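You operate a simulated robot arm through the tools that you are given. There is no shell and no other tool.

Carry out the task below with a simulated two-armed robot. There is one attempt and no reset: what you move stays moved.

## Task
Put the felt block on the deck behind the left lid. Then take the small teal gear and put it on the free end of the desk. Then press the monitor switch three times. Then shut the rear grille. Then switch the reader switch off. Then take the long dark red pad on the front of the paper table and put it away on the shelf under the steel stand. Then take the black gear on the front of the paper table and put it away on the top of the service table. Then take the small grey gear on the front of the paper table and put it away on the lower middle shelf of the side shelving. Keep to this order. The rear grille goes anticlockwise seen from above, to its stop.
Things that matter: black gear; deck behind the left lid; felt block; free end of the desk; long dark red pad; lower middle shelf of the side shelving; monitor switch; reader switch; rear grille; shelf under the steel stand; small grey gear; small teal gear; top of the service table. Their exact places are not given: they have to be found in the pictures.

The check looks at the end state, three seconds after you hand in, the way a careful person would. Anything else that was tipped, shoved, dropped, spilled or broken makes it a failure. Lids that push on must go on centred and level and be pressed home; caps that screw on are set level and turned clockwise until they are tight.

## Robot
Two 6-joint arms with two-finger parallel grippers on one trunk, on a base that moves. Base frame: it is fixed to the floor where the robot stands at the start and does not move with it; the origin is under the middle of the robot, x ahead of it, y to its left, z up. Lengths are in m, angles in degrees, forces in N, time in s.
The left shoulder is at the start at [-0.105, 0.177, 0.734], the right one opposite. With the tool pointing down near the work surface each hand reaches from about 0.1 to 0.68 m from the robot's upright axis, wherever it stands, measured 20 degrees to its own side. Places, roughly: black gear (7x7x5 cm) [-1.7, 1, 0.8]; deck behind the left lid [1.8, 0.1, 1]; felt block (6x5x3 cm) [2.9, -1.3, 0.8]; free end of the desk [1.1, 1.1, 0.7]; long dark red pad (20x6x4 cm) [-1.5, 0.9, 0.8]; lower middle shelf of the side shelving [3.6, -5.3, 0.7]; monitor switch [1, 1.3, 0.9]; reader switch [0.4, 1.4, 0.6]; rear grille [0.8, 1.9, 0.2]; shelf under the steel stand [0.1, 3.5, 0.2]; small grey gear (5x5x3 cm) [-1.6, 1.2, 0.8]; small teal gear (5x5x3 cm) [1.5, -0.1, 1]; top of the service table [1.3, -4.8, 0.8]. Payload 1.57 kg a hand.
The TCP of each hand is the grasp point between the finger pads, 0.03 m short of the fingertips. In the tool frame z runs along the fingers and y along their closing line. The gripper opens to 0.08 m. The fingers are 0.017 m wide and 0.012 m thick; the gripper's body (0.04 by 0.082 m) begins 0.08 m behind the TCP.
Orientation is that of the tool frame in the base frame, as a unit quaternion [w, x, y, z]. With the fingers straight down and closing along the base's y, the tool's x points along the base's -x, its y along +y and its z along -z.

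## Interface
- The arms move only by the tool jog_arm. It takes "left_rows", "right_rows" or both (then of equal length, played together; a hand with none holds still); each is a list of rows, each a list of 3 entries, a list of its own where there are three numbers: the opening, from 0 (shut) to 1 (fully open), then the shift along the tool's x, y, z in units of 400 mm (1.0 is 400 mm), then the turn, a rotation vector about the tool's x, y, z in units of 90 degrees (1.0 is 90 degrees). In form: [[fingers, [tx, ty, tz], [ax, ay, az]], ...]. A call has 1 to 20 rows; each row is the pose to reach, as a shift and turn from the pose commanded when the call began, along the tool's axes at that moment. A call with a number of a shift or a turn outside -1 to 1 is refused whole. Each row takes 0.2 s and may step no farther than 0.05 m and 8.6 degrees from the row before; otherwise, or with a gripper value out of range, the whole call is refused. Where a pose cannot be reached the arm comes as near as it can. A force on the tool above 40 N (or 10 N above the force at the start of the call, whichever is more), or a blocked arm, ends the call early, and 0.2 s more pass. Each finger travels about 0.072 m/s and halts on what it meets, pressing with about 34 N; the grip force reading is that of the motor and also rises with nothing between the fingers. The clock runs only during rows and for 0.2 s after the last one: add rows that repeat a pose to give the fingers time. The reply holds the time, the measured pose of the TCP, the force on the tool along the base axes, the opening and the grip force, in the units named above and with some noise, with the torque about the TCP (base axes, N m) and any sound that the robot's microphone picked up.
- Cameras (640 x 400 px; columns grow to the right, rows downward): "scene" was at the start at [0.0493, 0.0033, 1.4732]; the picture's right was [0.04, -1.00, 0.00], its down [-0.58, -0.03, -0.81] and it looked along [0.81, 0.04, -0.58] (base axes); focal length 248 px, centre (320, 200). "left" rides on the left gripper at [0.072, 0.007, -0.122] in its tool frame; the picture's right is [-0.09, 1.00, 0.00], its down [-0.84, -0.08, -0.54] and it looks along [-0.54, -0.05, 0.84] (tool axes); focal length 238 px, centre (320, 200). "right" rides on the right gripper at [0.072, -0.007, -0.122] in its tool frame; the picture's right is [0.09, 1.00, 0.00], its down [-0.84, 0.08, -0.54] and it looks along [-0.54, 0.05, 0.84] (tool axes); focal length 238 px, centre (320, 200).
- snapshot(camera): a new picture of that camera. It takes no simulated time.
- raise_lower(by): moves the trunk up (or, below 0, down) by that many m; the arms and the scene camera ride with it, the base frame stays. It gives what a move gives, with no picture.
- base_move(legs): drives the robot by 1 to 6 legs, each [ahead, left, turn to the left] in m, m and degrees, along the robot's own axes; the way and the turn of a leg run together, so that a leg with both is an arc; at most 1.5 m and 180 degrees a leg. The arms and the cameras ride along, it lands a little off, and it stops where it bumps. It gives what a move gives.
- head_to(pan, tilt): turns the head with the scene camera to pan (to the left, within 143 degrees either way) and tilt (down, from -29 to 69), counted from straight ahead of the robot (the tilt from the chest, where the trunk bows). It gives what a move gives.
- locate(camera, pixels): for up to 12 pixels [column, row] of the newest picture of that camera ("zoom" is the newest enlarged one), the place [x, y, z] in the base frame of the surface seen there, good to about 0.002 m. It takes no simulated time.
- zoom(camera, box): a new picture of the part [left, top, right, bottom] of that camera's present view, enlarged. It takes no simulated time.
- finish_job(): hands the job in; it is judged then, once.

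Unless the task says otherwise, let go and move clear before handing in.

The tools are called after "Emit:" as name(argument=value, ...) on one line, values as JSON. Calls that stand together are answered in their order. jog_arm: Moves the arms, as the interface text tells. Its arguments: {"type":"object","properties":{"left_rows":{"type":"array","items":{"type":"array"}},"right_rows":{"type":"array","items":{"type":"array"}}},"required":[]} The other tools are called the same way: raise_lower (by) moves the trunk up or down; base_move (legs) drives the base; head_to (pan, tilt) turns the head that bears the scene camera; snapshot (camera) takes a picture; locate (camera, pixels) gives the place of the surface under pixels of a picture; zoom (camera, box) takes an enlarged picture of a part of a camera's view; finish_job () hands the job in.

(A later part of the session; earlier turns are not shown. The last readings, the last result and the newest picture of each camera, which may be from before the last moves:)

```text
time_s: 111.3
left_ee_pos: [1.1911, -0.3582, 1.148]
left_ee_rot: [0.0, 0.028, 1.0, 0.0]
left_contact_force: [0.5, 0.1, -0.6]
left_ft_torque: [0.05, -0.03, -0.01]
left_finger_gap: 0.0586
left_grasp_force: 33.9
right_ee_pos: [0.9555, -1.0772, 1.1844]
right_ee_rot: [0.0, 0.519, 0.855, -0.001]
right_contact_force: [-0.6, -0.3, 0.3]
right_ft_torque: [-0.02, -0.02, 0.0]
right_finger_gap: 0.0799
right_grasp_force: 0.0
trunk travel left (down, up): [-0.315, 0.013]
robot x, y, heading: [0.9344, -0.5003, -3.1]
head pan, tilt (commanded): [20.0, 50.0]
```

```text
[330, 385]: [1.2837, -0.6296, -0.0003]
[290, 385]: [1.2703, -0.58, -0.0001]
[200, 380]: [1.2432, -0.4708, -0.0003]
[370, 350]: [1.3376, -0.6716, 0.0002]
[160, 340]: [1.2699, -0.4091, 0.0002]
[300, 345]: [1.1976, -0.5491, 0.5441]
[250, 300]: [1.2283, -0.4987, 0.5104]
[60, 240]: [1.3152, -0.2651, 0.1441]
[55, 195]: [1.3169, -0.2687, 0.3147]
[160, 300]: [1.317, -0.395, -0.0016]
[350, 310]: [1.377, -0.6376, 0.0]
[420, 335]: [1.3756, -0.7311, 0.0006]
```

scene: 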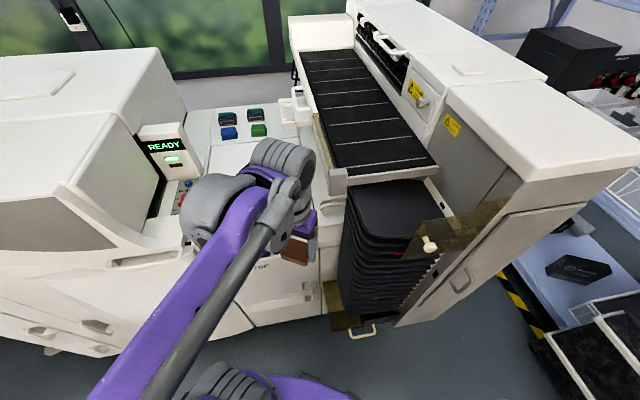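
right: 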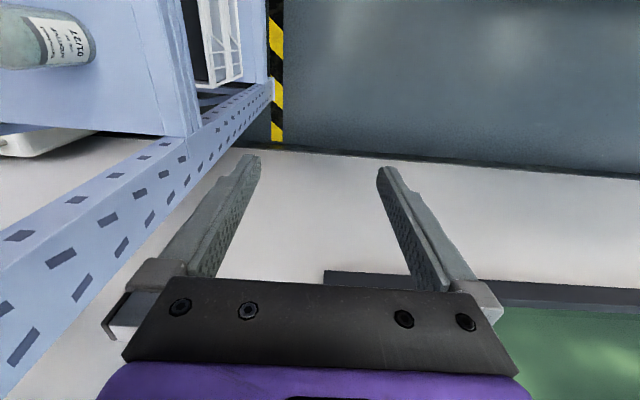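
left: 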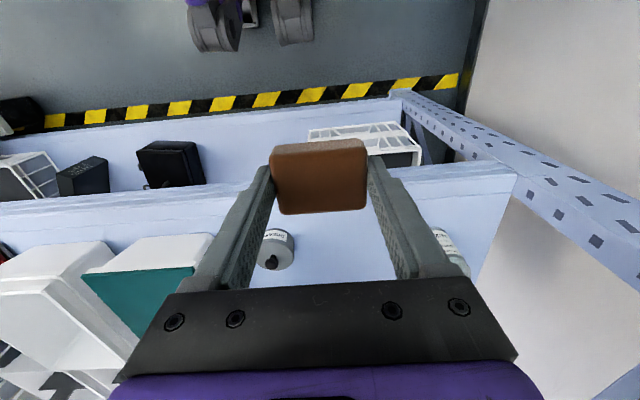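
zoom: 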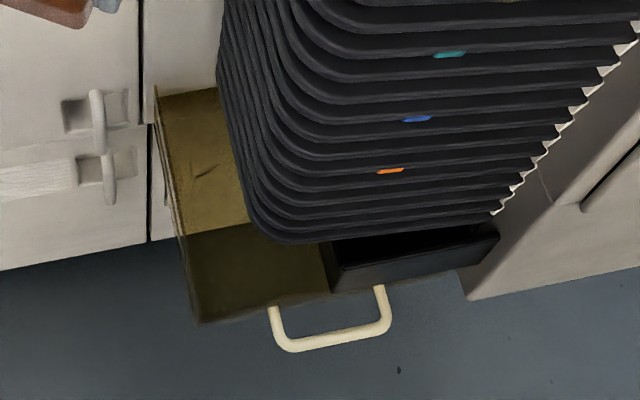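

The gold drawer's handle sticks out to d≈-0.25 at v≈0.47–0.58, so I'll keep left of it: strafe left 0.18 m, then ahead 0.10 m.

Emit:
base_move(legs=[[0, 0.183, 0], [0.1, 0, 0]])

Emit:
snapshot(camera="scene")

Emit:
snapshot(camera="left")

```text
time_s: 114.4
left_ee_pos: [1.3004, -0.1811, 1.1476]
left_ee_rot: [0.0, 0.025, 1.0, 0.0]
left_contact_force: [0.6, 0.0, -0.1]
left_ft_torque: [0.03, 0.02, -0.03]
left_finger_gap: 0.0585
left_grasp_force: 33.8
right_ee_pos: [1.0689, -0.8997, 1.1844]
right_ee_rot: [0.0, 0.516, 0.856, 0.0]
right_contact_force: [0.9, 0.1, 0.8]
right_ft_torque: [0.03, -0.01, 0.01]
right_finger_gap: 0.0801
right_grasp_force: 0.0
trunk travel left (down, up): [-0.315, 0.013]
robot x, y, heading: [1.0457, -0.3266, -2.8]
head pan, tilt (commanded): [20.0, 50.0]
stopped in leg 2: the robot was blocked; the commanded pose is now the measured one
```

```text
taken
```

scene: 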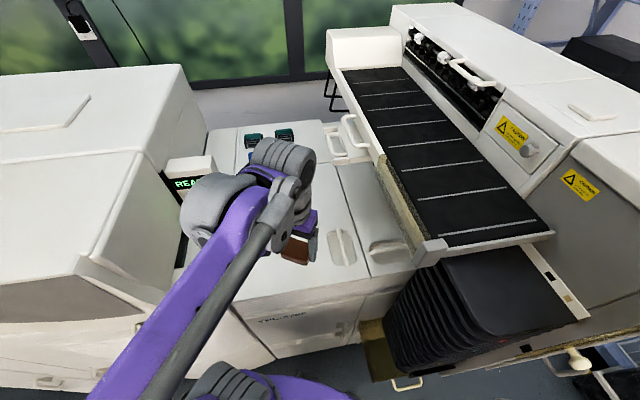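

```text
taken
```

left: 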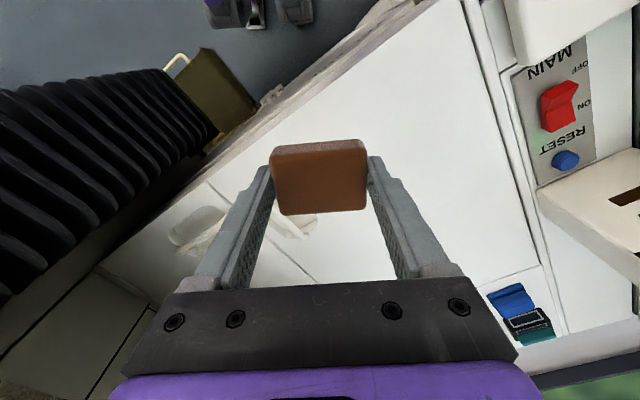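

The base stopped against the printer right at the intended spot (d≈-0.28, v≈0.22). I'll set the block down temporarily on the bare front of the lid, away from the gear, to regrasp it with a tilted hand.

Emit:
jog_arm(left_rows=[[0, [-0.065, 0.075, 0], [0, 0, 0]], [0, [-0.13, 0.15, 0], [0, 0, 0]], [0, [-0.191, 0.22, 0], [0, 0, 0]], [0, [-0.191, 0.22, 0.1], [0, 0, 0]], [0, [-0.191, 0.22, 0.2], [0, 0, 0]], [0, [-0.191, 0.22, 0.27], [0, 0, 0]], [0, [-0.191, 0.22, 0.31], [0, 0, 0]]])

Emit:
snapshot(camera="left")

Emit:
snapshot(camera="scene")

```text
time_s: 116.0
left_ee_pos: [1.3806, -0.0971, 1.0229]
left_ee_rot: [0.0, 0.025, 1.0, 0.0]
left_contact_force: [0.8, 0.7, -1.0]
left_ft_torque: [-0.01, 0.01, 0.04]
left_finger_gap: 0.0587
left_grasp_force: 34.1
right_ee_pos: [1.0669, -0.9002, 1.1856]
right_ee_rot: [0.0, 0.517, 0.856, 0.001]
right_contact_force: [1.0, -0.1, -0.2]
right_ft_torque: [-0.03, -0.03, 0.0]
right_finger_gap: 0.08
right_grasp_force: 0.1
trunk travel left (down, up): [-0.315, 0.013]
robot x, y, heading: [1.0412, -0.3267, -3.0]
head pan, tilt (commanded): [20.0, 50.0]
```

```text
taken
```

left: 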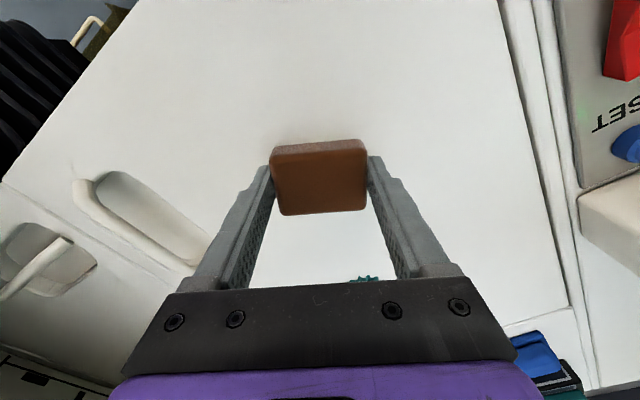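

```text
taken
```

scene: 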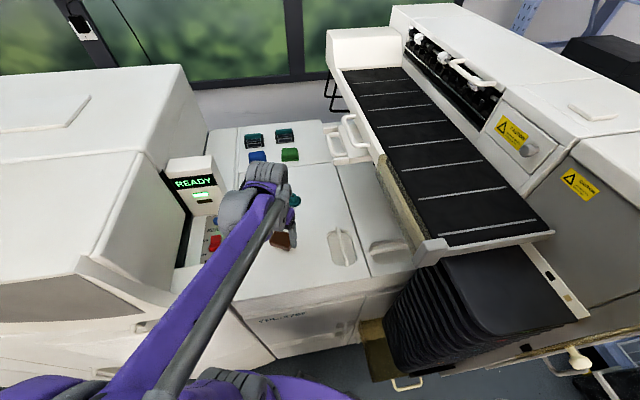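

The hand is over the clear spot, 1 cm above contact. I'll lower the last centimetre, open, and rise.

Emit:
jog_arm(left_rows=[[0, [0, 0, 0.015], [0, 0, 0]], [0, [0, 0, 0.0265], [0, 0, 0]], [0, [0, 0, 0.0265], [0, 0, 0]], [0.9, [0, 0, 0.0265], [0, 0, 0]], [1, [0, 0, 0.0265], [0, 0, 0]], [1, [0, 0, 0.0265], [0, 0, 0]]])

Emit:
snapshot(camera="left")

```text
time_s: 117.4
left_ee_pos: [1.3803, -0.0973, 1.0134]
left_ee_rot: [0.0, 0.025, 1.0, 0.0]
left_contact_force: [-0.2, -0.4, 0.0]
left_ft_torque: [0.03, -0.01, 0.01]
left_finger_gap: 0.0799
left_grasp_force: 0.1
right_ee_pos: [1.0659, -0.9001, 1.1834]
right_ee_rot: [0.0, 0.517, 0.856, 0.0]
right_contact_force: [0.1, -0.1, -0.5]
right_ft_torque: [0.0, -0.01, -0.01]
right_finger_gap: 0.08
right_grasp_force: 0.1
trunk travel left (down, up): [-0.315, 0.013]
robot x, y, heading: [1.0449, -0.329, -2.9]
head pan, tilt (commanded): [20.0, 50.0]
```

```text
taken
```

left: 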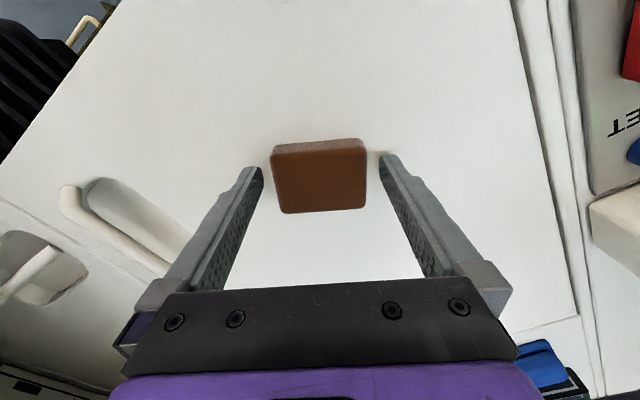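

The block rests on the lid between the open fingers. I'll rise 8 cm and tilt the hand forward about 49°.

Emit:
jog_arm(left_rows=[[1, [0, 0, -0.1], [0, 0, 0]], [1, [0, 0, -0.2], [0, 0, 0]], [1, [0, 0, -0.22], [0, -0.09, 0]], [1, [0, 0, -0.24], [0, -0.18, 0]], [1, [0, 0, -0.25], [0, -0.27, 0]], [1, [0, 0, -0.25], [0, -0.36, 0]], [1, [0, 0, -0.25], [0, -0.45, 0]], [1, [0, 0, -0.25], [0, -0.54, 0]]])

Emit:
snapshot(camera="left")

Emit:
snapshot(camera="scene")

```text
time_s: 119.2
left_ee_pos: [1.3799, -0.0975, 1.1136]
left_ee_rot: [0.414, 0.022, 0.91, -0.009]
left_contact_force: [-0.1, 0.7, 0.1]
left_ft_torque: [-0.01, -0.03, 0.02]
left_finger_gap: 0.0803
left_grasp_force: 0.0
right_ee_pos: [1.0652, -0.901, 1.1843]
right_ee_rot: [0.0, 0.517, 0.856, 0.0]
right_contact_force: [-0.7, -0.7, -0.4]
right_ft_torque: [0.01, -0.02, -0.03]
right_finger_gap: 0.0802
right_grasp_force: 0.0
trunk travel left (down, up): [-0.315, 0.013]
robot x, y, heading: [1.0449, -0.325, -3.0]
head pan, tilt (commanded): [20.0, 50.0]
```

```text
taken
```

left: 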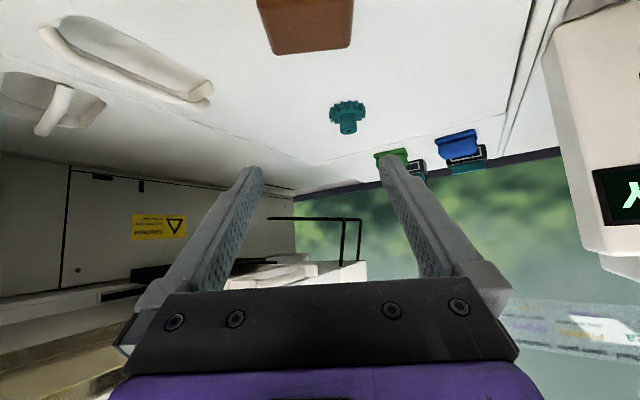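

```text
taken
```

scene: 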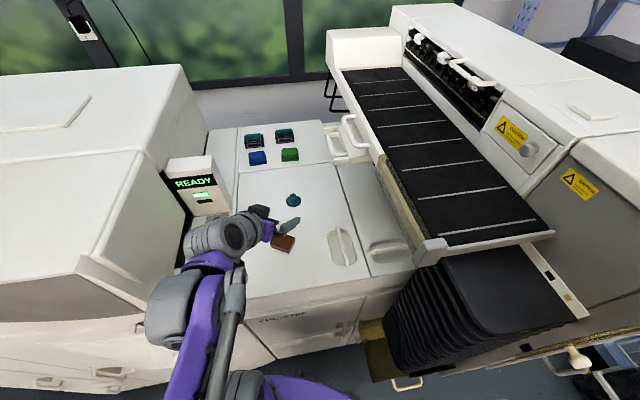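

The tilt worked. I'll locate the block and gear from this hand view and confirm with the scene camera.

Emit:
locate(camera="left", pixels=[[262, 10], [345, 5], [345, 40], [275, 47], [305, 25], [347, 118], [330, 105], [365, 105]])

Emit:
zoom(camera="scene", box=[240, 190, 340, 260])

Emit:
locate(camera="zoom", pixels=[[275, 340], [200, 370], [290, 285], [350, 300], [270, 375], [215, 315], [340, 65], [260, 320]])

```text
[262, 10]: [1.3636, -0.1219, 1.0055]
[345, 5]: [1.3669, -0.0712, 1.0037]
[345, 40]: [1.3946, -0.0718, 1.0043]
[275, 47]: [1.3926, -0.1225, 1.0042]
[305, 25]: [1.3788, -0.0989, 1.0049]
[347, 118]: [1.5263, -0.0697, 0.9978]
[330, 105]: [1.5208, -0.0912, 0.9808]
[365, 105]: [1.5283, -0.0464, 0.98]
```

```text
5.71 times, centred on (290, 225) of scene
```

zoom: 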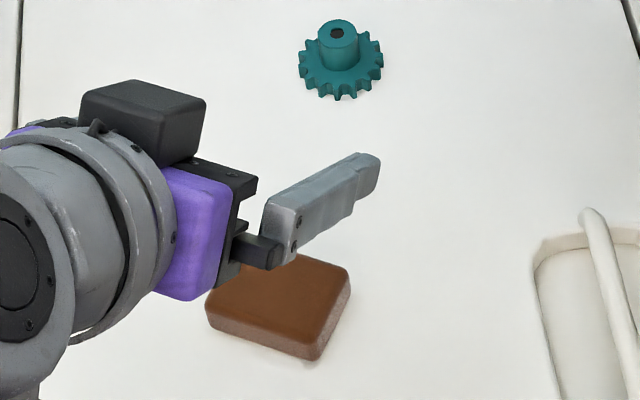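

```text
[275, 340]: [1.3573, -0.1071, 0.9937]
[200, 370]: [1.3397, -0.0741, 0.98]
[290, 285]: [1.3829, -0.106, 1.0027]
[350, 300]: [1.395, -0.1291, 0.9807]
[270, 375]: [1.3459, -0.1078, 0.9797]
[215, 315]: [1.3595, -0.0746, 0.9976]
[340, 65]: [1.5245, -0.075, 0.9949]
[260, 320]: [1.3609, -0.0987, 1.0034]
```

The block's centre is (1.379,-0.097). I'll bring the tilted fingers down around it, with the tips about 1 mm above the lid, then close.

Emit:
jog_arm(left_rows=[[1, [0.0826, 0.001, 0.0193], [0, 0, 0]], [1, [0.158, 0.001, 0.085], [0, 0, 0]], [1, [0.205, 0.001, 0.126], [0, 0, 0]], [1, [0.222, 0.001, 0.1408], [0, 0, 0]], [1, [0.222, 0.001, 0.1408], [0, 0, 0]]])

Emit:
snapshot(camera="left")

Emit:
zoom(camera="scene", box=[240, 190, 340, 260])

```text
time_s: 120.4
left_ee_pos: [1.3641, -0.0955, 1.0087]
left_ee_rot: [0.411, 0.023, 0.911, -0.011]
left_contact_force: [0.2, 0.2, 0.4]
left_ft_torque: [0.0, -0.02, 0.01]
left_finger_gap: 0.0799
left_grasp_force: 0.0
right_ee_pos: [1.0668, -0.9003, 1.1838]
right_ee_rot: [0.0, 0.518, 0.856, 0.0]
right_contact_force: [0.0, 0.4, 0.6]
right_ft_torque: [0.0, -0.03, -0.01]
right_finger_gap: 0.0799
right_grasp_force: 0.1
trunk travel left (down, up): [-0.315, 0.013]
robot x, y, heading: [1.0451, -0.3253, -2.9]
head pan, tilt (commanded): [20.0, 50.0]
```

```text
taken
```

left: 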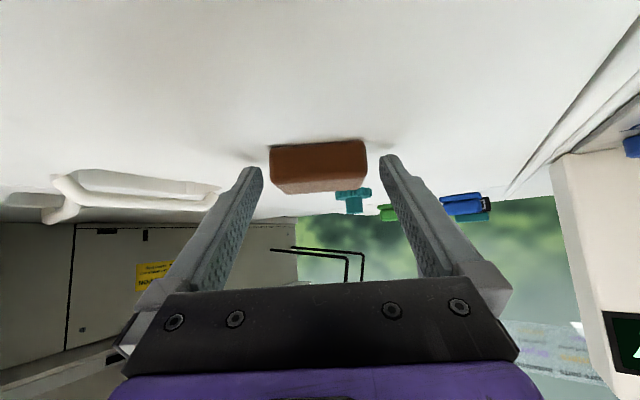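

```text
5.71 times, centred on (290, 225) of scene
```

zoom: 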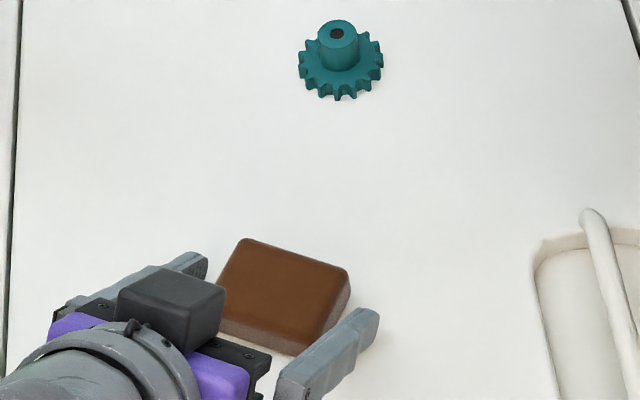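

The fingers straddle the block to just past its middle. I'll close and do a slow test lift.

Emit:
jog_arm(left_rows=[[0, [0, 0, 0], [0, 0, 0]], [0, [0, 0, 0], [0, 0, 0]], [0, [0, 0, 0], [0, 0, 0]], [0, [0, 0, 0], [0, 0, 0]], [0, [-0.006, 0, -0.005], [0, 0, 0]], [0, [-0.015, 0, -0.013], [0, 0, 0]], [0, [-0.03, 0, -0.026], [0, 0, 0]]])

Emit:
snapshot(camera="left")

Emit:
zoom(camera="scene", box=[240, 190, 340, 260])

```text
time_s: 122.0
left_ee_pos: [1.3646, -0.0947, 1.0252]
left_ee_rot: [0.411, 0.023, 0.911, -0.01]
left_contact_force: [-0.2, 0.2, -0.9]
left_ft_torque: [0.03, 0.01, -0.03]
left_finger_gap: 0.0588
left_grasp_force: 34.3
right_ee_pos: [1.0669, -0.8993, 1.1855]
right_ee_rot: [0.0, 0.517, 0.856, 0.0]
right_contact_force: [0.4, 0.3, -0.8]
right_ft_torque: [-0.01, 0.01, 0.04]
right_finger_gap: 0.0799
right_grasp_force: 0.1
trunk travel left (down, up): [-0.315, 0.013]
robot x, y, heading: [1.0443, -0.3251, -3.0]
head pan, tilt (commanded): [20.0, 50.0]
```

```text
taken
```

left: 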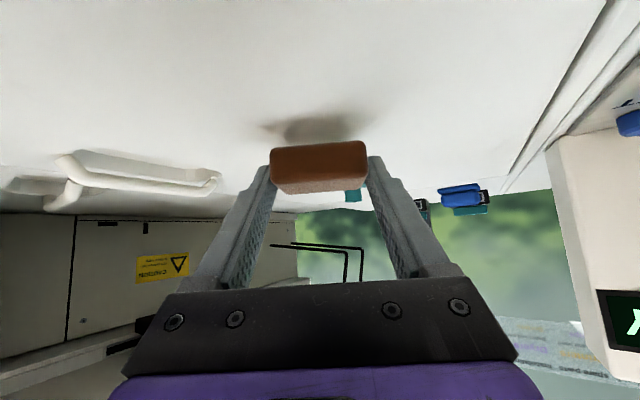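

```text
5.71 times, centred on (290, 225) of scene
```

zoom: 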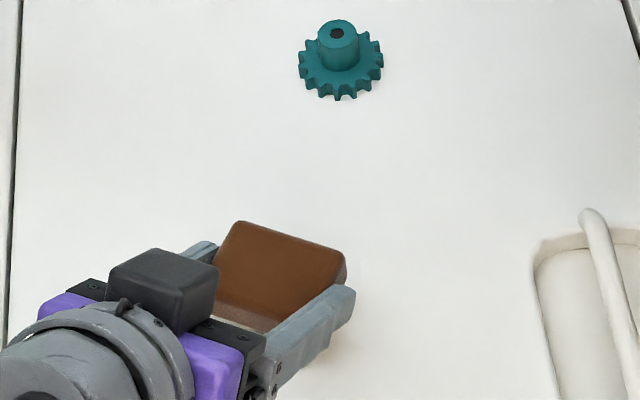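

The block is held (gap 0.0588). I'll lift 5 cm and carry it forward over the gear toward the free strip, staying clear of the bracket on the right.

Emit:
jog_arm(left_rows=[[0, [-0.03, 0, -0.0265], [0, 0, 0]], [0, [-0.0937, 0, -0.0828], [0, 0, 0]], [0, [-0.1434, 0.011, -0.0266], [0, 0, 0]], [0, [-0.2096, 0.025, 0.0484], [0, 0, 0]], [0, [-0.2758, 0.04, 0.1233], [0, 0, 0]], [0, [-0.342, 0.0545, 0.1983], [0, 0, 0]], [0, [-0.4082, 0.069, 0.2733], [0, 0, 0]], [0, [-0.4744, 0.0836, 0.3482], [0, 0, 0]], [0, [-0.5406, 0.098, 0.4232], [0, 0, 0]]])

Emit:
snapshot(camera="left")

Emit:
snapshot(camera="scene")

```text
time_s: 124.0
left_ee_pos: [1.6365, -0.0701, 1.0755]
left_ee_rot: [0.412, 0.024, 0.911, -0.012]
left_contact_force: [0.9, -1.2, -0.3]
left_ft_torque: [0.02, -0.01, -0.03]
left_finger_gap: 0.0585
left_grasp_force: 34.1
right_ee_pos: [1.0685, -0.8996, 1.1838]
right_ee_rot: [0.0, 0.516, 0.857, 0.0]
right_contact_force: [0.8, -0.1, -0.2]
right_ft_torque: [-0.05, 0.01, 0.0]
right_finger_gap: 0.0799
right_grasp_force: 0.1
trunk travel left (down, up): [-0.315, 0.013]
robot x, y, heading: [1.0439, -0.3249, -3.0]
head pan, tilt (commanded): [20.0, 50.0]
```

```text
taken
```

left: 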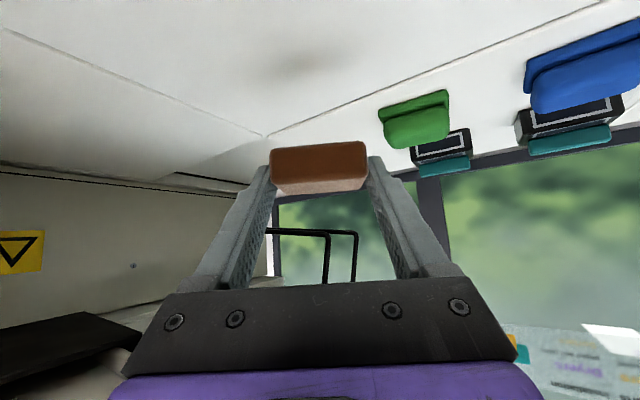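

```text
taken
```

scene: 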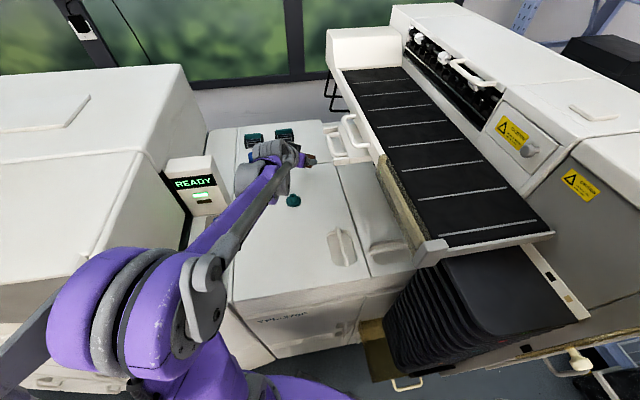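

Clear so far; the gear is untouched at (293,200). I'll go on another 0.14 m forward at the same height.

Emit:
jog_arm(left_rows=[[0, [-0.058, 0.013, 0.0656], [0, 0, 0]], [0, [-0.116, 0.026, 0.1312], [0, 0, 0]], [0, [-0.174, 0.039, 0.1968], [0, 0, 0]], [0, [-0.2327, 0.052, 0.2635], [0, 0, 0]], [0, [-0.2327, 0.052, 0.2635], [0, 0, 0]]])

Emit:
snapshot(camera="left")

Emit:
zoom(camera="scene", box=[200, 90, 400, 240])

```text
time_s: 125.2
left_ee_pos: [1.7769, -0.0571, 1.0755]
left_ee_rot: [0.413, 0.023, 0.91, -0.01]
left_contact_force: [0.5, -0.4, -0.2]
left_ft_torque: [-0.02, 0.0, -0.01]
left_finger_gap: 0.0587
left_grasp_force: 33.9
right_ee_pos: [1.0649, -0.9006, 1.1847]
right_ee_rot: [0.0, 0.517, 0.856, 0.0]
right_contact_force: [-0.2, 0.1, -0.3]
right_ft_torque: [-0.03, 0.0, 0.0]
right_finger_gap: 0.0799
right_grasp_force: 0.0
trunk travel left (down, up): [-0.315, 0.013]
robot x, y, heading: [1.0459, -0.3252, -3.0]
head pan, tilt (commanded): [20.0, 50.0]
```

```text
taken
```

left: 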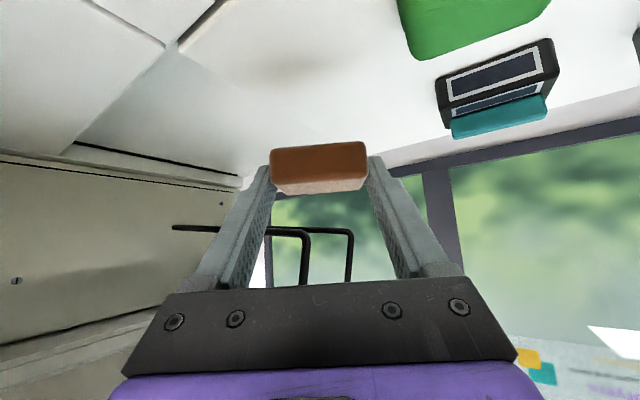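

```text
2.67 times, centred on (300, 165) of scene
```

zoom: 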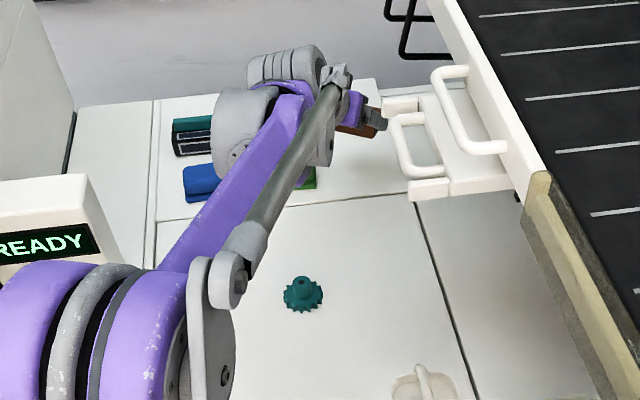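

The hand reached the spot above the free strip; lowering moves it away from the bracket. I'll lower 6.5 cm, open partway, then check.

Emit:
jog_arm(left_rows=[[0, [0.0562, 0, 0.0497], [0, 0, 0]], [0, [0.0937, 0, 0.0828], [0, 0, 0]], [0, [0.1124, 0, 0.0993], [0, 0, 0]], [0, [0.121, 0, 0.107], [0, 0, 0]], [0, [0.121, 0, 0.107], [0, 0, 0]]])

Emit:
snapshot(camera="left")

Emit:
zoom(camera="scene", box=[280, 110, 360, 170])

```text
time_s: 126.4
left_ee_pos: [1.7779, -0.0567, 1.0105]
left_ee_rot: [0.411, 0.023, 0.911, -0.01]
left_contact_force: [-0.5, -0.7, 0.2]
left_ft_torque: [-0.01, -0.03, 0.04]
left_finger_gap: 0.0587
left_grasp_force: 34.1
right_ee_pos: [1.0654, -0.8999, 1.1847]
right_ee_rot: [0.0, 0.517, 0.856, 0.0]
right_contact_force: [0.4, 0.3, 0.0]
right_ft_torque: [0.01, 0.04, -0.01]
right_finger_gap: 0.08
right_grasp_force: 0.1
trunk travel left (down, up): [-0.315, 0.013]
robot x, y, heading: [1.048, -0.3241, -3.2]
head pan, tilt (commanded): [20.0, 50.0]
```

```text
taken
```

left: 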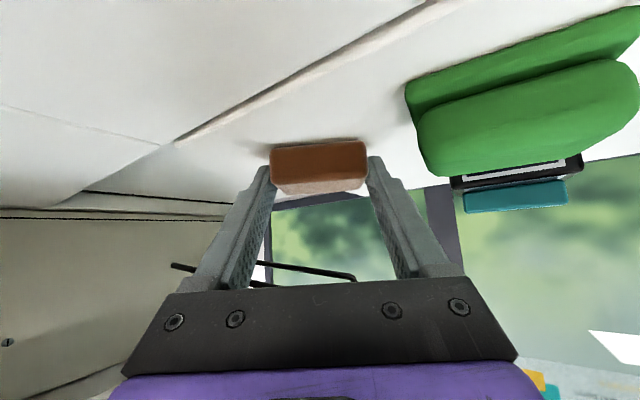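

```text
6.67 times, centred on (320, 140) of scene
```

zoom: 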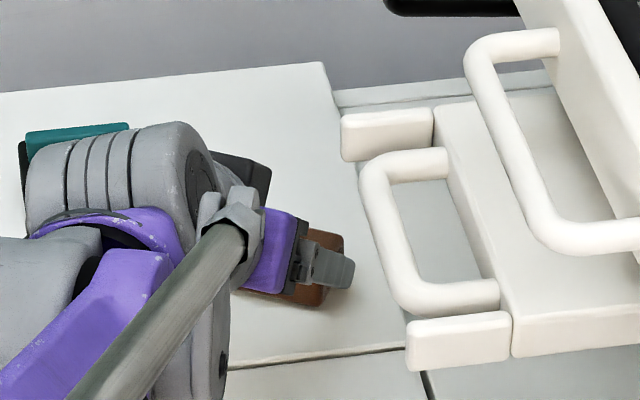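

The block hovers within 2 mm of the deck, past the lid line. I'll open the fingers and check that it settles.

Emit:
jog_arm(left_rows=[[0, [0.003, 0, 0.0026], [0, 0, 0]], [0.85, [0.003, 0, 0.0026], [0, 0, 0]], [0.9, [0.003, 0, 0.0026], [0, 0, 0]], [0.9, [0.003, 0, 0.0026], [0, 0, 0]]])

Emit:
snapshot(camera="left")

```text
time_s: 127.4
left_ee_pos: [1.7777, -0.0565, 1.0095]
left_ee_rot: [0.411, 0.023, 0.911, -0.01]
left_contact_force: [1.3, 0.0, -0.3]
left_ft_torque: [0.0, 0.01, -0.01]
left_finger_gap: 0.0723
left_grasp_force: 0.0
right_ee_pos: [1.0657, -0.9008, 1.1848]
right_ee_rot: [0.0, 0.517, 0.856, 0.0]
right_contact_force: [-0.2, 0.9, -0.6]
right_ft_torque: [0.0, 0.03, -0.01]
right_finger_gap: 0.0798
right_grasp_force: 0.0
trunk travel left (down, up): [-0.315, 0.013]
robot x, y, heading: [1.0382, -0.3278, -3.0]
head pan, tilt (commanded): [20.0, 50.0]
```

```text
taken
```

left: 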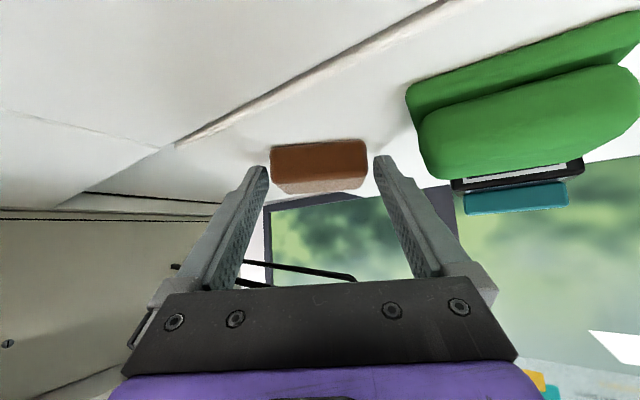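

Released cleanly; the block stays at (320,165). I'll withdraw backward and up.

Emit:
jog_arm(left_rows=[[0.9, [0, 0, -0.075], [0, 0, 0]], [0.9, [0, 0, -0.1625], [0, 0, 0]], [0.9, [0.0365, 0, -0.268], [0, 0, 0]], [0.9, [0.0747, 0, -0.368], [0, 0, 0]], [0.9, [0.122, 0, -0.459], [0, 0, 0]], [0.9, [0.179, 0, -0.5425], [0, 0, 0]], [0.9, [0.2285, 0, -0.599], [0, 0, 0]]])

Emit:
snapshot(camera="left")

Emit:
zoom(camera="scene", box=[200, 90, 400, 240])

```text
time_s: 129.0
left_ee_pos: [1.537, -0.0459, 1.1001]
left_ee_rot: [0.413, 0.024, 0.91, -0.011]
left_contact_force: [0.4, 0.3, 0.0]
left_ft_torque: [-0.01, -0.03, 0.01]
left_finger_gap: 0.0722
left_grasp_force: 0.0
right_ee_pos: [1.0666, -0.9006, 1.1845]
right_ee_rot: [0.0, 0.517, 0.856, 0.0]
right_contact_force: [0.2, 0.3, 0.0]
right_ft_torque: [-0.02, -0.02, -0.01]
right_finger_gap: 0.08
right_grasp_force: 0.0
trunk travel left (down, up): [-0.315, 0.013]
robot x, y, heading: [1.0436, -0.3262, -2.8]
head pan, tilt (commanded): [20.0, 50.0]
```

```text
taken
```

left: 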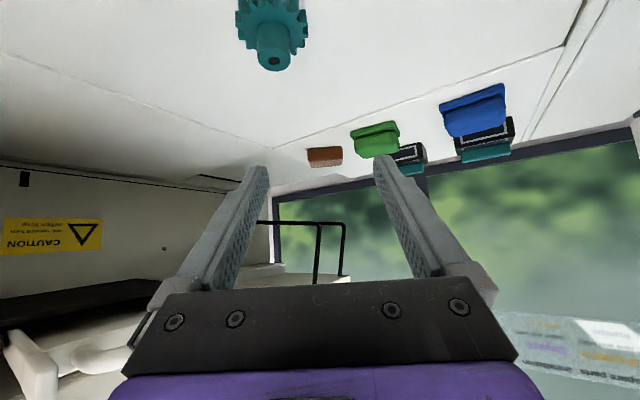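

```text
2.67 times, centred on (300, 165) of scene
```

zoom: 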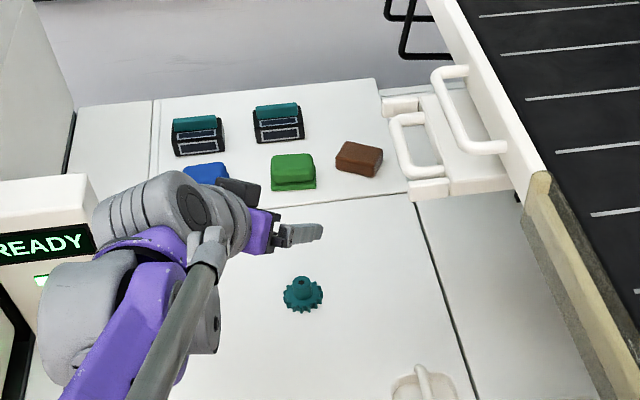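

The felt block lies flat on the deck behind the left lid (zoom (358,158)). Next is the teal gear at zoom (303,293): I'll level the hand to vertical and locate the gear.

Emit:
jog_arm(left_rows=[[1, [0, 0, 0], [0, 0.09, 0]], [1, [0, 0, 0], [0, 0.18, 0]], [1, [0, 0, 0], [0, 0.27, 0]], [1, [0, 0, 0], [0, 0.36, 0]], [1, [0, 0, 0], [0, 0.45, 0]], [1, [0, 0, 0], [0, 0.54, 0]]])

Emit:
zoom(camera="scene", box=[265, 180, 325, 220])

Emit:
locate(camera="zoom", pixels=[[300, 130], [320, 200], [200, 210], [420, 210], [300, 260], [300, 300], [260, 150], [350, 150]])

Emit:
snapshot(camera="left")

```text
time_s: 130.4
left_ee_pos: [1.5387, -0.0454, 1.0992]
left_ee_rot: [-0.001, 0.025, 1.0, 0.0]
left_contact_force: [0.1, -1.1, 0.8]
left_ft_torque: [0.0, 0.01, 0.04]
left_finger_gap: 0.08
left_grasp_force: 0.1
right_ee_pos: [1.0682, -0.9004, 1.1853]
right_ee_rot: [0.0, 0.516, 0.857, 0.0]
right_contact_force: [0.5, 0.2, 0.4]
right_ft_torque: [-0.02, 0.03, -0.01]
right_finger_gap: 0.08
right_grasp_force: 0.1
trunk travel left (down, up): [-0.315, 0.013]
robot x, y, heading: [1.0417, -0.3267, -2.8]
head pan, tilt (commanded): [20.0, 50.0]
```

```text
10.00 times, centred on (295, 200) of scene
```

zoom: 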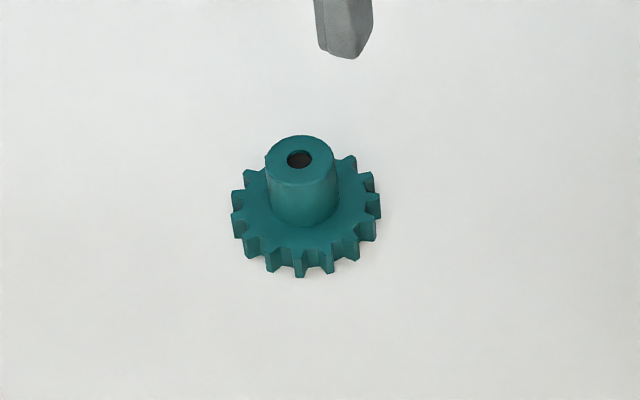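

```text
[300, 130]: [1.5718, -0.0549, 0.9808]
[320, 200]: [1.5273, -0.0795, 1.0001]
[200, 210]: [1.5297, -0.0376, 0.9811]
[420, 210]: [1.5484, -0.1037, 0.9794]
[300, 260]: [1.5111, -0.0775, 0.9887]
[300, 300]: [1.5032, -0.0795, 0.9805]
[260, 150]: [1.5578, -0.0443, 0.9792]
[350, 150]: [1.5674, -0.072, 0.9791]
```

```text
taken
```

left: 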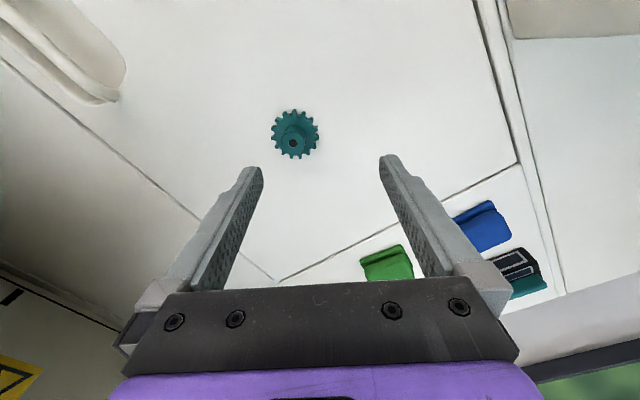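

Emit:
locate(camera="left", pixels=[[288, 147], [298, 147], [293, 151], [293, 138], [276, 135], [315, 133], [295, 116], [300, 128]])

Emit:
locate(camera="zoom", pixels=[[280, 150], [322, 155], [300, 172], [270, 165], [330, 165], [240, 195], [372, 200], [298, 145]])

```text
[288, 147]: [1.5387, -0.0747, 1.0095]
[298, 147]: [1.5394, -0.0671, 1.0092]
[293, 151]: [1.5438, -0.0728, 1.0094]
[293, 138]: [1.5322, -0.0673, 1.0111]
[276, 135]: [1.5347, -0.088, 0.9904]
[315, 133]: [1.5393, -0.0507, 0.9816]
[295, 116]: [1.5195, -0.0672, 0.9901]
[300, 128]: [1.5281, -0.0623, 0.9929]
```

```text
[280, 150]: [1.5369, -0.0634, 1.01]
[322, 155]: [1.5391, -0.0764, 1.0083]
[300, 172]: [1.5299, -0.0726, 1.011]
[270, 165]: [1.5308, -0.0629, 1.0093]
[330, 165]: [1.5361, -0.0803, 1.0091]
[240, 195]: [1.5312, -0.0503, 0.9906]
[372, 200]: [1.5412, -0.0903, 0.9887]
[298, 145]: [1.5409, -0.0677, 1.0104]
```

The gear's hub centre is (1.536,-0.0705), hub top z≈1.010, disk top z≈0.990. I'll lower over it and grip the hub just above the disk.

Emit:
jog_arm(left_rows=[[1, [0.0036, -0.063, 0.02], [0, 0, 0]], [1, [0.0036, -0.063, 0.1], [0, 0, 0]], [1, [0.0036, -0.063, 0.16], [0, 0, 0]], [1, [0.0036, -0.063, 0.1915], [0, 0, 0]], [1, [0.0036, -0.063, 0.1915], [0, 0, 0]]])

Emit:
snapshot(camera="left")

```text
time_s: 131.6
left_ee_pos: [1.5329, -0.0702, 1.0229]
left_ee_rot: [0.0, 0.026, 1.0, 0.0]
left_contact_force: [0.1, -0.2, -1.1]
left_ft_torque: [0.0, 0.02, 0.02]
left_finger_gap: 0.0801
left_grasp_force: 0.0
right_ee_pos: [1.0679, -0.9003, 1.1837]
right_ee_rot: [0.0, 0.518, 0.855, 0.0]
right_contact_force: [0.1, -0.3, -0.5]
right_ft_torque: [0.01, -0.01, 0.01]
right_finger_gap: 0.08
right_grasp_force: 0.1
trunk travel left (down, up): [-0.315, 0.013]
robot x, y, heading: [1.045, -0.3266, -2.9]
head pan, tilt (commanded): [20.0, 50.0]
```

```text
taken
```

left: 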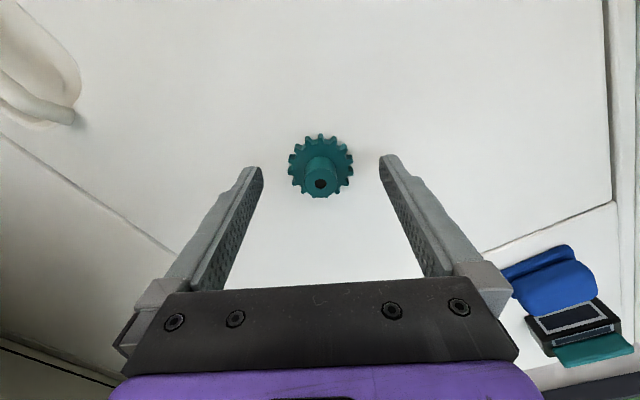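

The hub bore at (320,184) is about 3 mm ahead of the tool axis. I'll correct, close on the hub and lift slowly.

Emit:
jog_arm(left_rows=[[1, [-0.0075, 0, 0], [0, 0, 0]], [0.5, [-0.0075, 0, 0], [0, 0, 0]], [0, [-0.0075, 0, 0], [0, 0, 0]], [0, [-0.0075, 0, 0], [0, 0, 0]], [0, [-0.0075, 0, 0], [0, 0, 0]], [0, [-0.0075, 0, 0], [0, 0, 0]], [0, [-0.0075, 0, -0.005], [0, 0, 0]], [0, [-0.0075, 0, -0.012], [0, 0, 0]], [0, [-0.0075, 0, -0.025], [0, 0, 0]]])

Emit:
snapshot(camera="left")

Emit:
zoom(camera="scene", box=[250, 150, 350, 220])

```text
time_s: 133.6
left_ee_pos: [1.5384, -0.0695, 1.0328]
left_ee_rot: [-0.001, 0.025, 1.0, 0.0]
left_contact_force: [-0.7, -0.2, 0.4]
left_ft_torque: [0.0, -0.02, 0.01]
left_finger_gap: 0.0198
left_grasp_force: 33.3
right_ee_pos: [1.0664, -0.9003, 1.1852]
right_ee_rot: [0.0, 0.518, 0.856, 0.0]
right_contact_force: [0.0, -0.4, 0.5]
right_ft_torque: [0.01, -0.01, -0.01]
right_finger_gap: 0.08
right_grasp_force: 0.0
trunk travel left (down, up): [-0.315, 0.013]
robot x, y, heading: [1.0458, -0.3226, -2.6]
head pan, tilt (commanded): [20.0, 50.0]
```

```text
taken
```

left: 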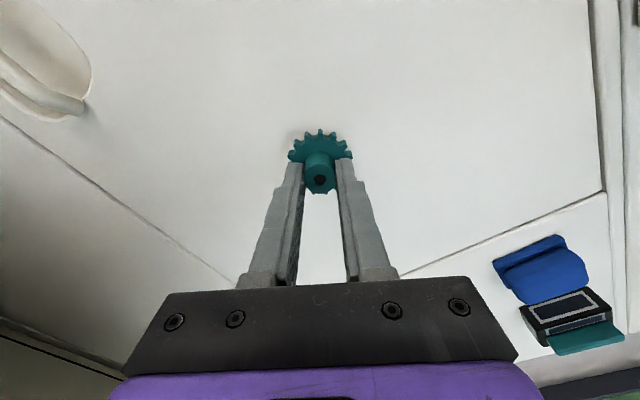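

```text
5.71 times, centred on (300, 185) of scene
```

zoom: 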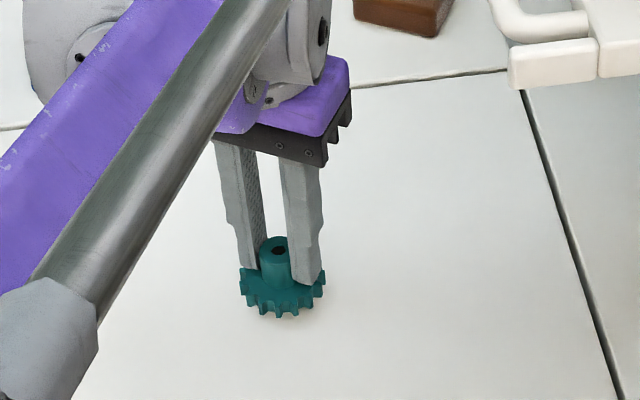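

The gear is held by its hub (gap 0.0198) and clear of the lid. I'll raise it and pull the hand back over me.

Emit:
jog_arm(left_rows=[[0, [0, 0, -0.03], [0, 0, 0]], [0, [0, 0, -0.08], [0, 0, 0]], [0, [0, 0, -0.15], [0, 0, 0]], [0, [0.03, -0.015, -0.22], [0, 0, 0]], [0, [0.1, -0.05, -0.25], [0, 0, 0]], [0, [0.18, -0.1, -0.27], [0, 0, 0]], [0, [0.27, -0.15, -0.28], [0, 0, 0]], [0, [0.36, -0.2, -0.28], [0, 0, 0]], [0, [0.45, -0.25, -0.28], [0, 0, 0]], [0, [0.52, -0.3, -0.28], [0, 0, 0]]])

Emit:
snapshot(camera="left")

Emit:
snapshot(camera="scene")

```text
time_s: 135.8
left_ee_pos: [1.3243, -0.1791, 1.1452]
left_ee_rot: [0.001, 0.025, 1.0, 0.0]
left_contact_force: [0.0, -0.2, 0.4]
left_ft_torque: [0.0, -0.01, -0.03]
left_finger_gap: 0.0196
left_grasp_force: 33.9
right_ee_pos: [1.0655, -0.9, 1.1835]
right_ee_rot: [0.0, 0.517, 0.856, 0.0]
right_contact_force: [-0.4, 0.1, 0.4]
right_ft_torque: [-0.01, -0.03, -0.02]
right_finger_gap: 0.0802
right_grasp_force: 0.1
trunk travel left (down, up): [-0.315, 0.013]
robot x, y, heading: [1.0427, -0.3262, -3.2]
head pan, tilt (commanded): [20.0, 50.0]
```

```text
taken
```

left: 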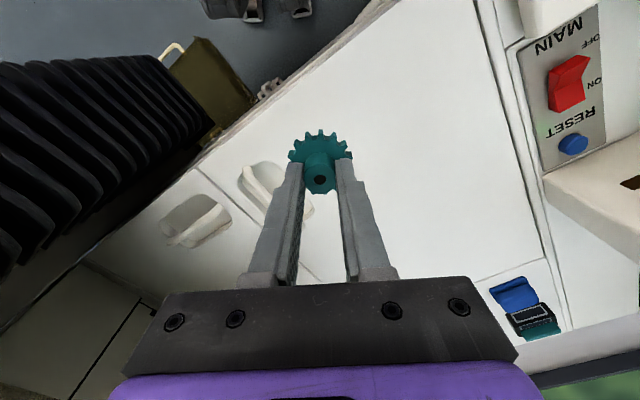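

```text
taken
```

scene: 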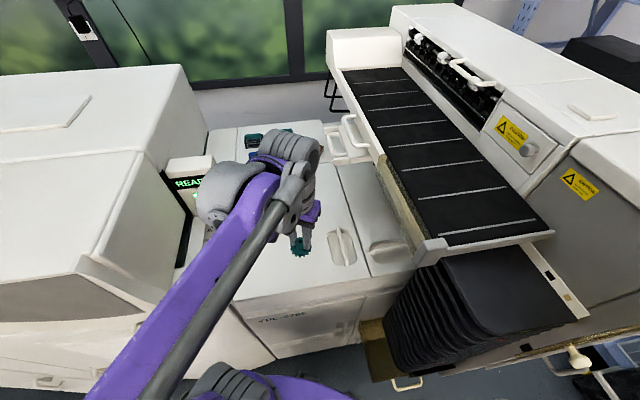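

Next I back away from the printer before re-stowing the right arm and turning toward the desk.

Emit:
base_move(legs=[[-0.4, 0, 0]])

Emit:
jog_arm(right_rows=[[1, [-0.06, 0.07, 0], [0, 0, -0.06]], [1, [-0.1, 0.16, 0], [0, 0, -0.12]], [1, [-0.12, 0.26, 0], [0, 0, -0.18]], [1, [-0.12, 0.37, 0], [0, 0, -0.24]], [1, [-0.09, 0.48, 0], [0, 0, -0.3]], [1, [-0.04, 0.58, 0], [0, 0, -0.36]], [1, [0.02, 0.67, 0], [0, 0, -0.42]], [1, [0.1, 0.75, 0], [0, 0, -0.48]], [1, [0.18, 0.82, 0], [0, 0, -0.54]], [1, [0.27, 0.89, 0], [0, 0, -0.6]], [1, [0.36, 0.96, 0], [0, 0, -0.66]]])

Emit:
head_to(pan=80, tilt=30)

Emit:
snapshot(camera="scene")

```text
time_s: 138.3
left_ee_pos: [0.925, -0.1597, 1.1467]
left_ee_rot: [0.0, 0.026, 1.0, 0.0]
left_contact_force: [-0.3, 0.3, -0.3]
left_ft_torque: [0.0, 0.03, 0.0]
left_finger_gap: 0.0194
left_grasp_force: 33.7
right_ee_pos: [0.6655, -0.879, 1.1854]
right_ee_rot: [0.0, 0.518, 0.855, 0.0]
right_contact_force: [-0.1, 0.3, 0.5]
right_ft_torque: [0.01, -0.01, 0.02]
right_finger_gap: 0.0805
right_grasp_force: 0.1
trunk travel left (down, up): [-0.315, 0.013]
robot x, y, heading: [0.6464, -0.3022, -3.1]
head pan, tilt (commanded): [20.0, 50.0]
```

```text
time_s: 140.7
left_ee_pos: [0.9255, -0.1584, 1.1451]
left_ee_rot: [0.0, 0.025, 1.0, 0.0]
left_contact_force: [0.3, 0.7, 0.3]
left_ft_torque: [-0.02, -0.02, 0.01]
left_finger_gap: 0.0197
left_grasp_force: 33.4
right_ee_pos: [0.9391, -0.5728, 1.1859]
right_ee_rot: [0.0, 0.025, 1.0, 0.001]
right_contact_force: [-0.2, 0.4, -0.5]
right_ft_torque: [-0.05, 0.02, 0.02]
right_finger_gap: 0.0798
right_grasp_force: 0.1
trunk travel left (down, up): [-0.315, 0.013]
robot x, y, heading: [0.6441, -0.3055, -3.2]
head pan, tilt (commanded): [20.0, 50.0]
```

```text
time_s: 142.0
left_ee_pos: [0.9256, -0.1594, 1.1454]
left_ee_rot: [0.001, 0.026, 1.0, 0.0]
left_contact_force: [0.4, 0.4, -1.3]
left_ft_torque: [-0.01, 0.02, 0.02]
left_finger_gap: 0.0197
left_grasp_force: 33.4
right_ee_pos: [0.9392, -0.5761, 1.1847]
right_ee_rot: [0.0, 0.026, 1.0, 0.0]
right_contact_force: [0.4, 0.6, 0.1]
right_ft_torque: [0.0, 0.02, -0.01]
right_finger_gap: 0.0801
right_grasp_force: 0.1
trunk travel left (down, up): [-0.315, 0.013]
robot x, y, heading: [0.6433, -0.3027, -2.9]
head pan, tilt (commanded): [80.0, 30.0]
```

```text
taken
```

scene: 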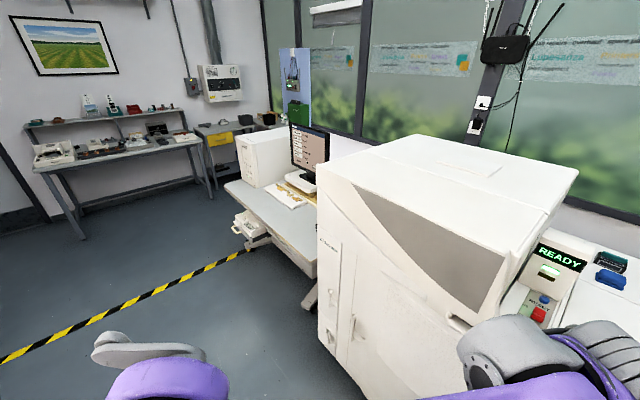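

I'm clear of the printer. I'll turn left 30° to be parallel again and strafe left along the printer to face the desk.

Emit:
base_move(legs=[[0, 0, 30], [-0.05, 1.1, 0]])

Emit:
head_to(pan=5, tilt=35)

Emit:
snapshot(camera="scene")

```text
time_s: 153.4
left_ee_pos: [0.2718, 0.9206, 1.1461]
left_ee_rot: [0.0, -0.234, 0.972, 0.0]
left_contact_force: [-0.1, -0.3, 0.1]
left_ft_torque: [-0.01, 0.02, -0.01]
left_finger_gap: 0.0196
left_grasp_force: 33.4
right_ee_pos: [0.4922, 0.5663, 1.1856]
right_ee_rot: [-0.001, -0.235, 0.972, 0.0]
right_contact_force: [0.7, -0.1, -0.2]
right_ft_torque: [-0.03, 0.0, 0.01]
right_finger_gap: 0.08
right_grasp_force: 0.0
trunk travel left (down, up): [-0.315, 0.013]
robot x, y, heading: [0.1061, 0.6534, 27.1]
head pan, tilt (commanded): [80.0, 30.0]
```

```text
time_s: 154.9
left_ee_pos: [0.2717, 0.9185, 1.1463]
left_ee_rot: [0.0, -0.234, 0.972, 0.001]
left_contact_force: [0.1, 0.0, -0.1]
left_ft_torque: [0.0, 0.02, 0.0]
left_finger_gap: 0.0199
left_grasp_force: 33.6
right_ee_pos: [0.4907, 0.5673, 1.1849]
right_ee_rot: [0.0, -0.236, 0.972, 0.0]
right_contact_force: [0.2, -0.3, 0.7]
right_ft_torque: [0.02, -0.03, 0.02]
right_finger_gap: 0.0801
right_grasp_force: 0.0
trunk travel left (down, up): [-0.315, 0.013]
robot x, y, heading: [0.1021, 0.6506, 26.9]
head pan, tilt (commanded): [5.0, 35.0]
```

```text
taken
```

scene: 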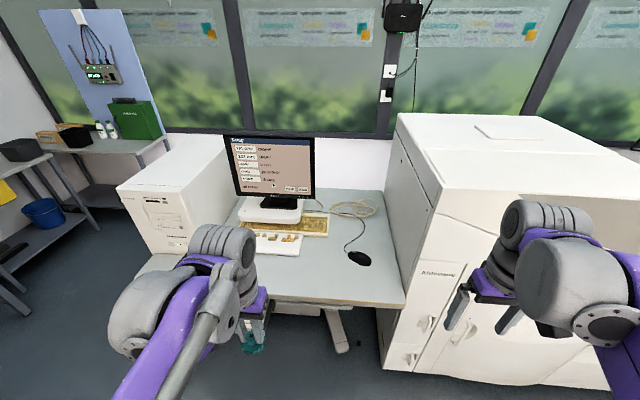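

The desk with monitor (270,170), keyboard, mouse (360,258) and tower (165,200) is ahead. I'll zoom and locate its surface, the free end and the monitor's switch.

Emit:
zoom(camera="scene", box=[210, 120, 420, 320])

Emit:
locate(camera="scene", pixels=[[395, 295], [340, 290], [370, 215], [360, 258], [345, 235], [300, 280], [320, 215], [400, 260], [270, 240], [270, 180], [160, 200], [150, 265]])

```text
2.00 times, centred on (315, 220) of scene
```

zoom: 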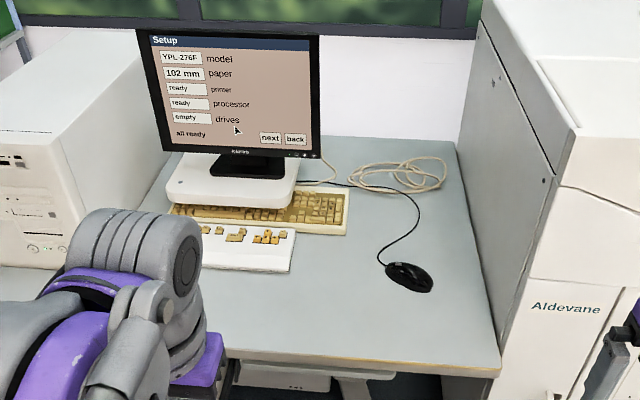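

```text
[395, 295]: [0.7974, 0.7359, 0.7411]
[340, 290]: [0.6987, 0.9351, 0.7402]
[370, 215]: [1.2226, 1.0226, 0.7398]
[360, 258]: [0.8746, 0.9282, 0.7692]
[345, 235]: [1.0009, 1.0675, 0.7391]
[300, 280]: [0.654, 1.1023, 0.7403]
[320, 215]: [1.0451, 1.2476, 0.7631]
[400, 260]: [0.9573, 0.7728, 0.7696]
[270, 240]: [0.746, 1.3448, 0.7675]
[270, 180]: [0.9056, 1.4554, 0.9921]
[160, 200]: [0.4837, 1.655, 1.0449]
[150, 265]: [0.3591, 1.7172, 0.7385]
```

Emit:
locate(camera="zoom", pixels=[[440, 230], [450, 300], [380, 330], [300, 330], [430, 150], [355, 175], [440, 180], [400, 165], [410, 215], [350, 230], [490, 365], [460, 150]])

Emit:
zoom(camera="scene", box=[220, 130, 330, 215])

```text
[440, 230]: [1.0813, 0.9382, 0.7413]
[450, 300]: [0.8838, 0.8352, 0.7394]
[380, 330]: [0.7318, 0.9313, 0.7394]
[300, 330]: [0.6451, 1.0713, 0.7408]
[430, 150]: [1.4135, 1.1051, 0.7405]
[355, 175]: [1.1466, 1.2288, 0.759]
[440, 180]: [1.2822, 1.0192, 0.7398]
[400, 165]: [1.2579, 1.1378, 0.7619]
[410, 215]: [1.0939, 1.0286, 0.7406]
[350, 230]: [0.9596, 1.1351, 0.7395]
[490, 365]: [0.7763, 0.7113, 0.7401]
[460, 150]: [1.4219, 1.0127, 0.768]
```

```text
4.71 times, centred on (275, 172) of scene
```

zoom: 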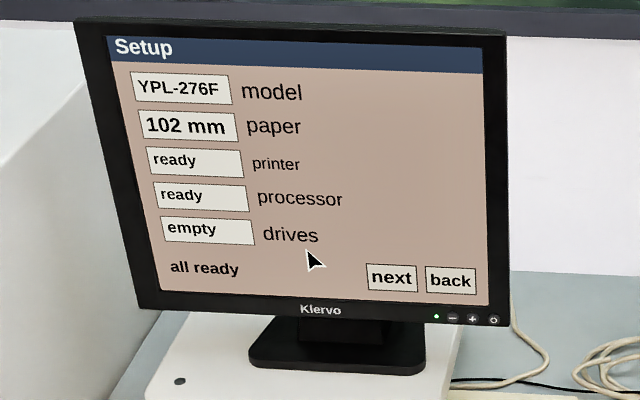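

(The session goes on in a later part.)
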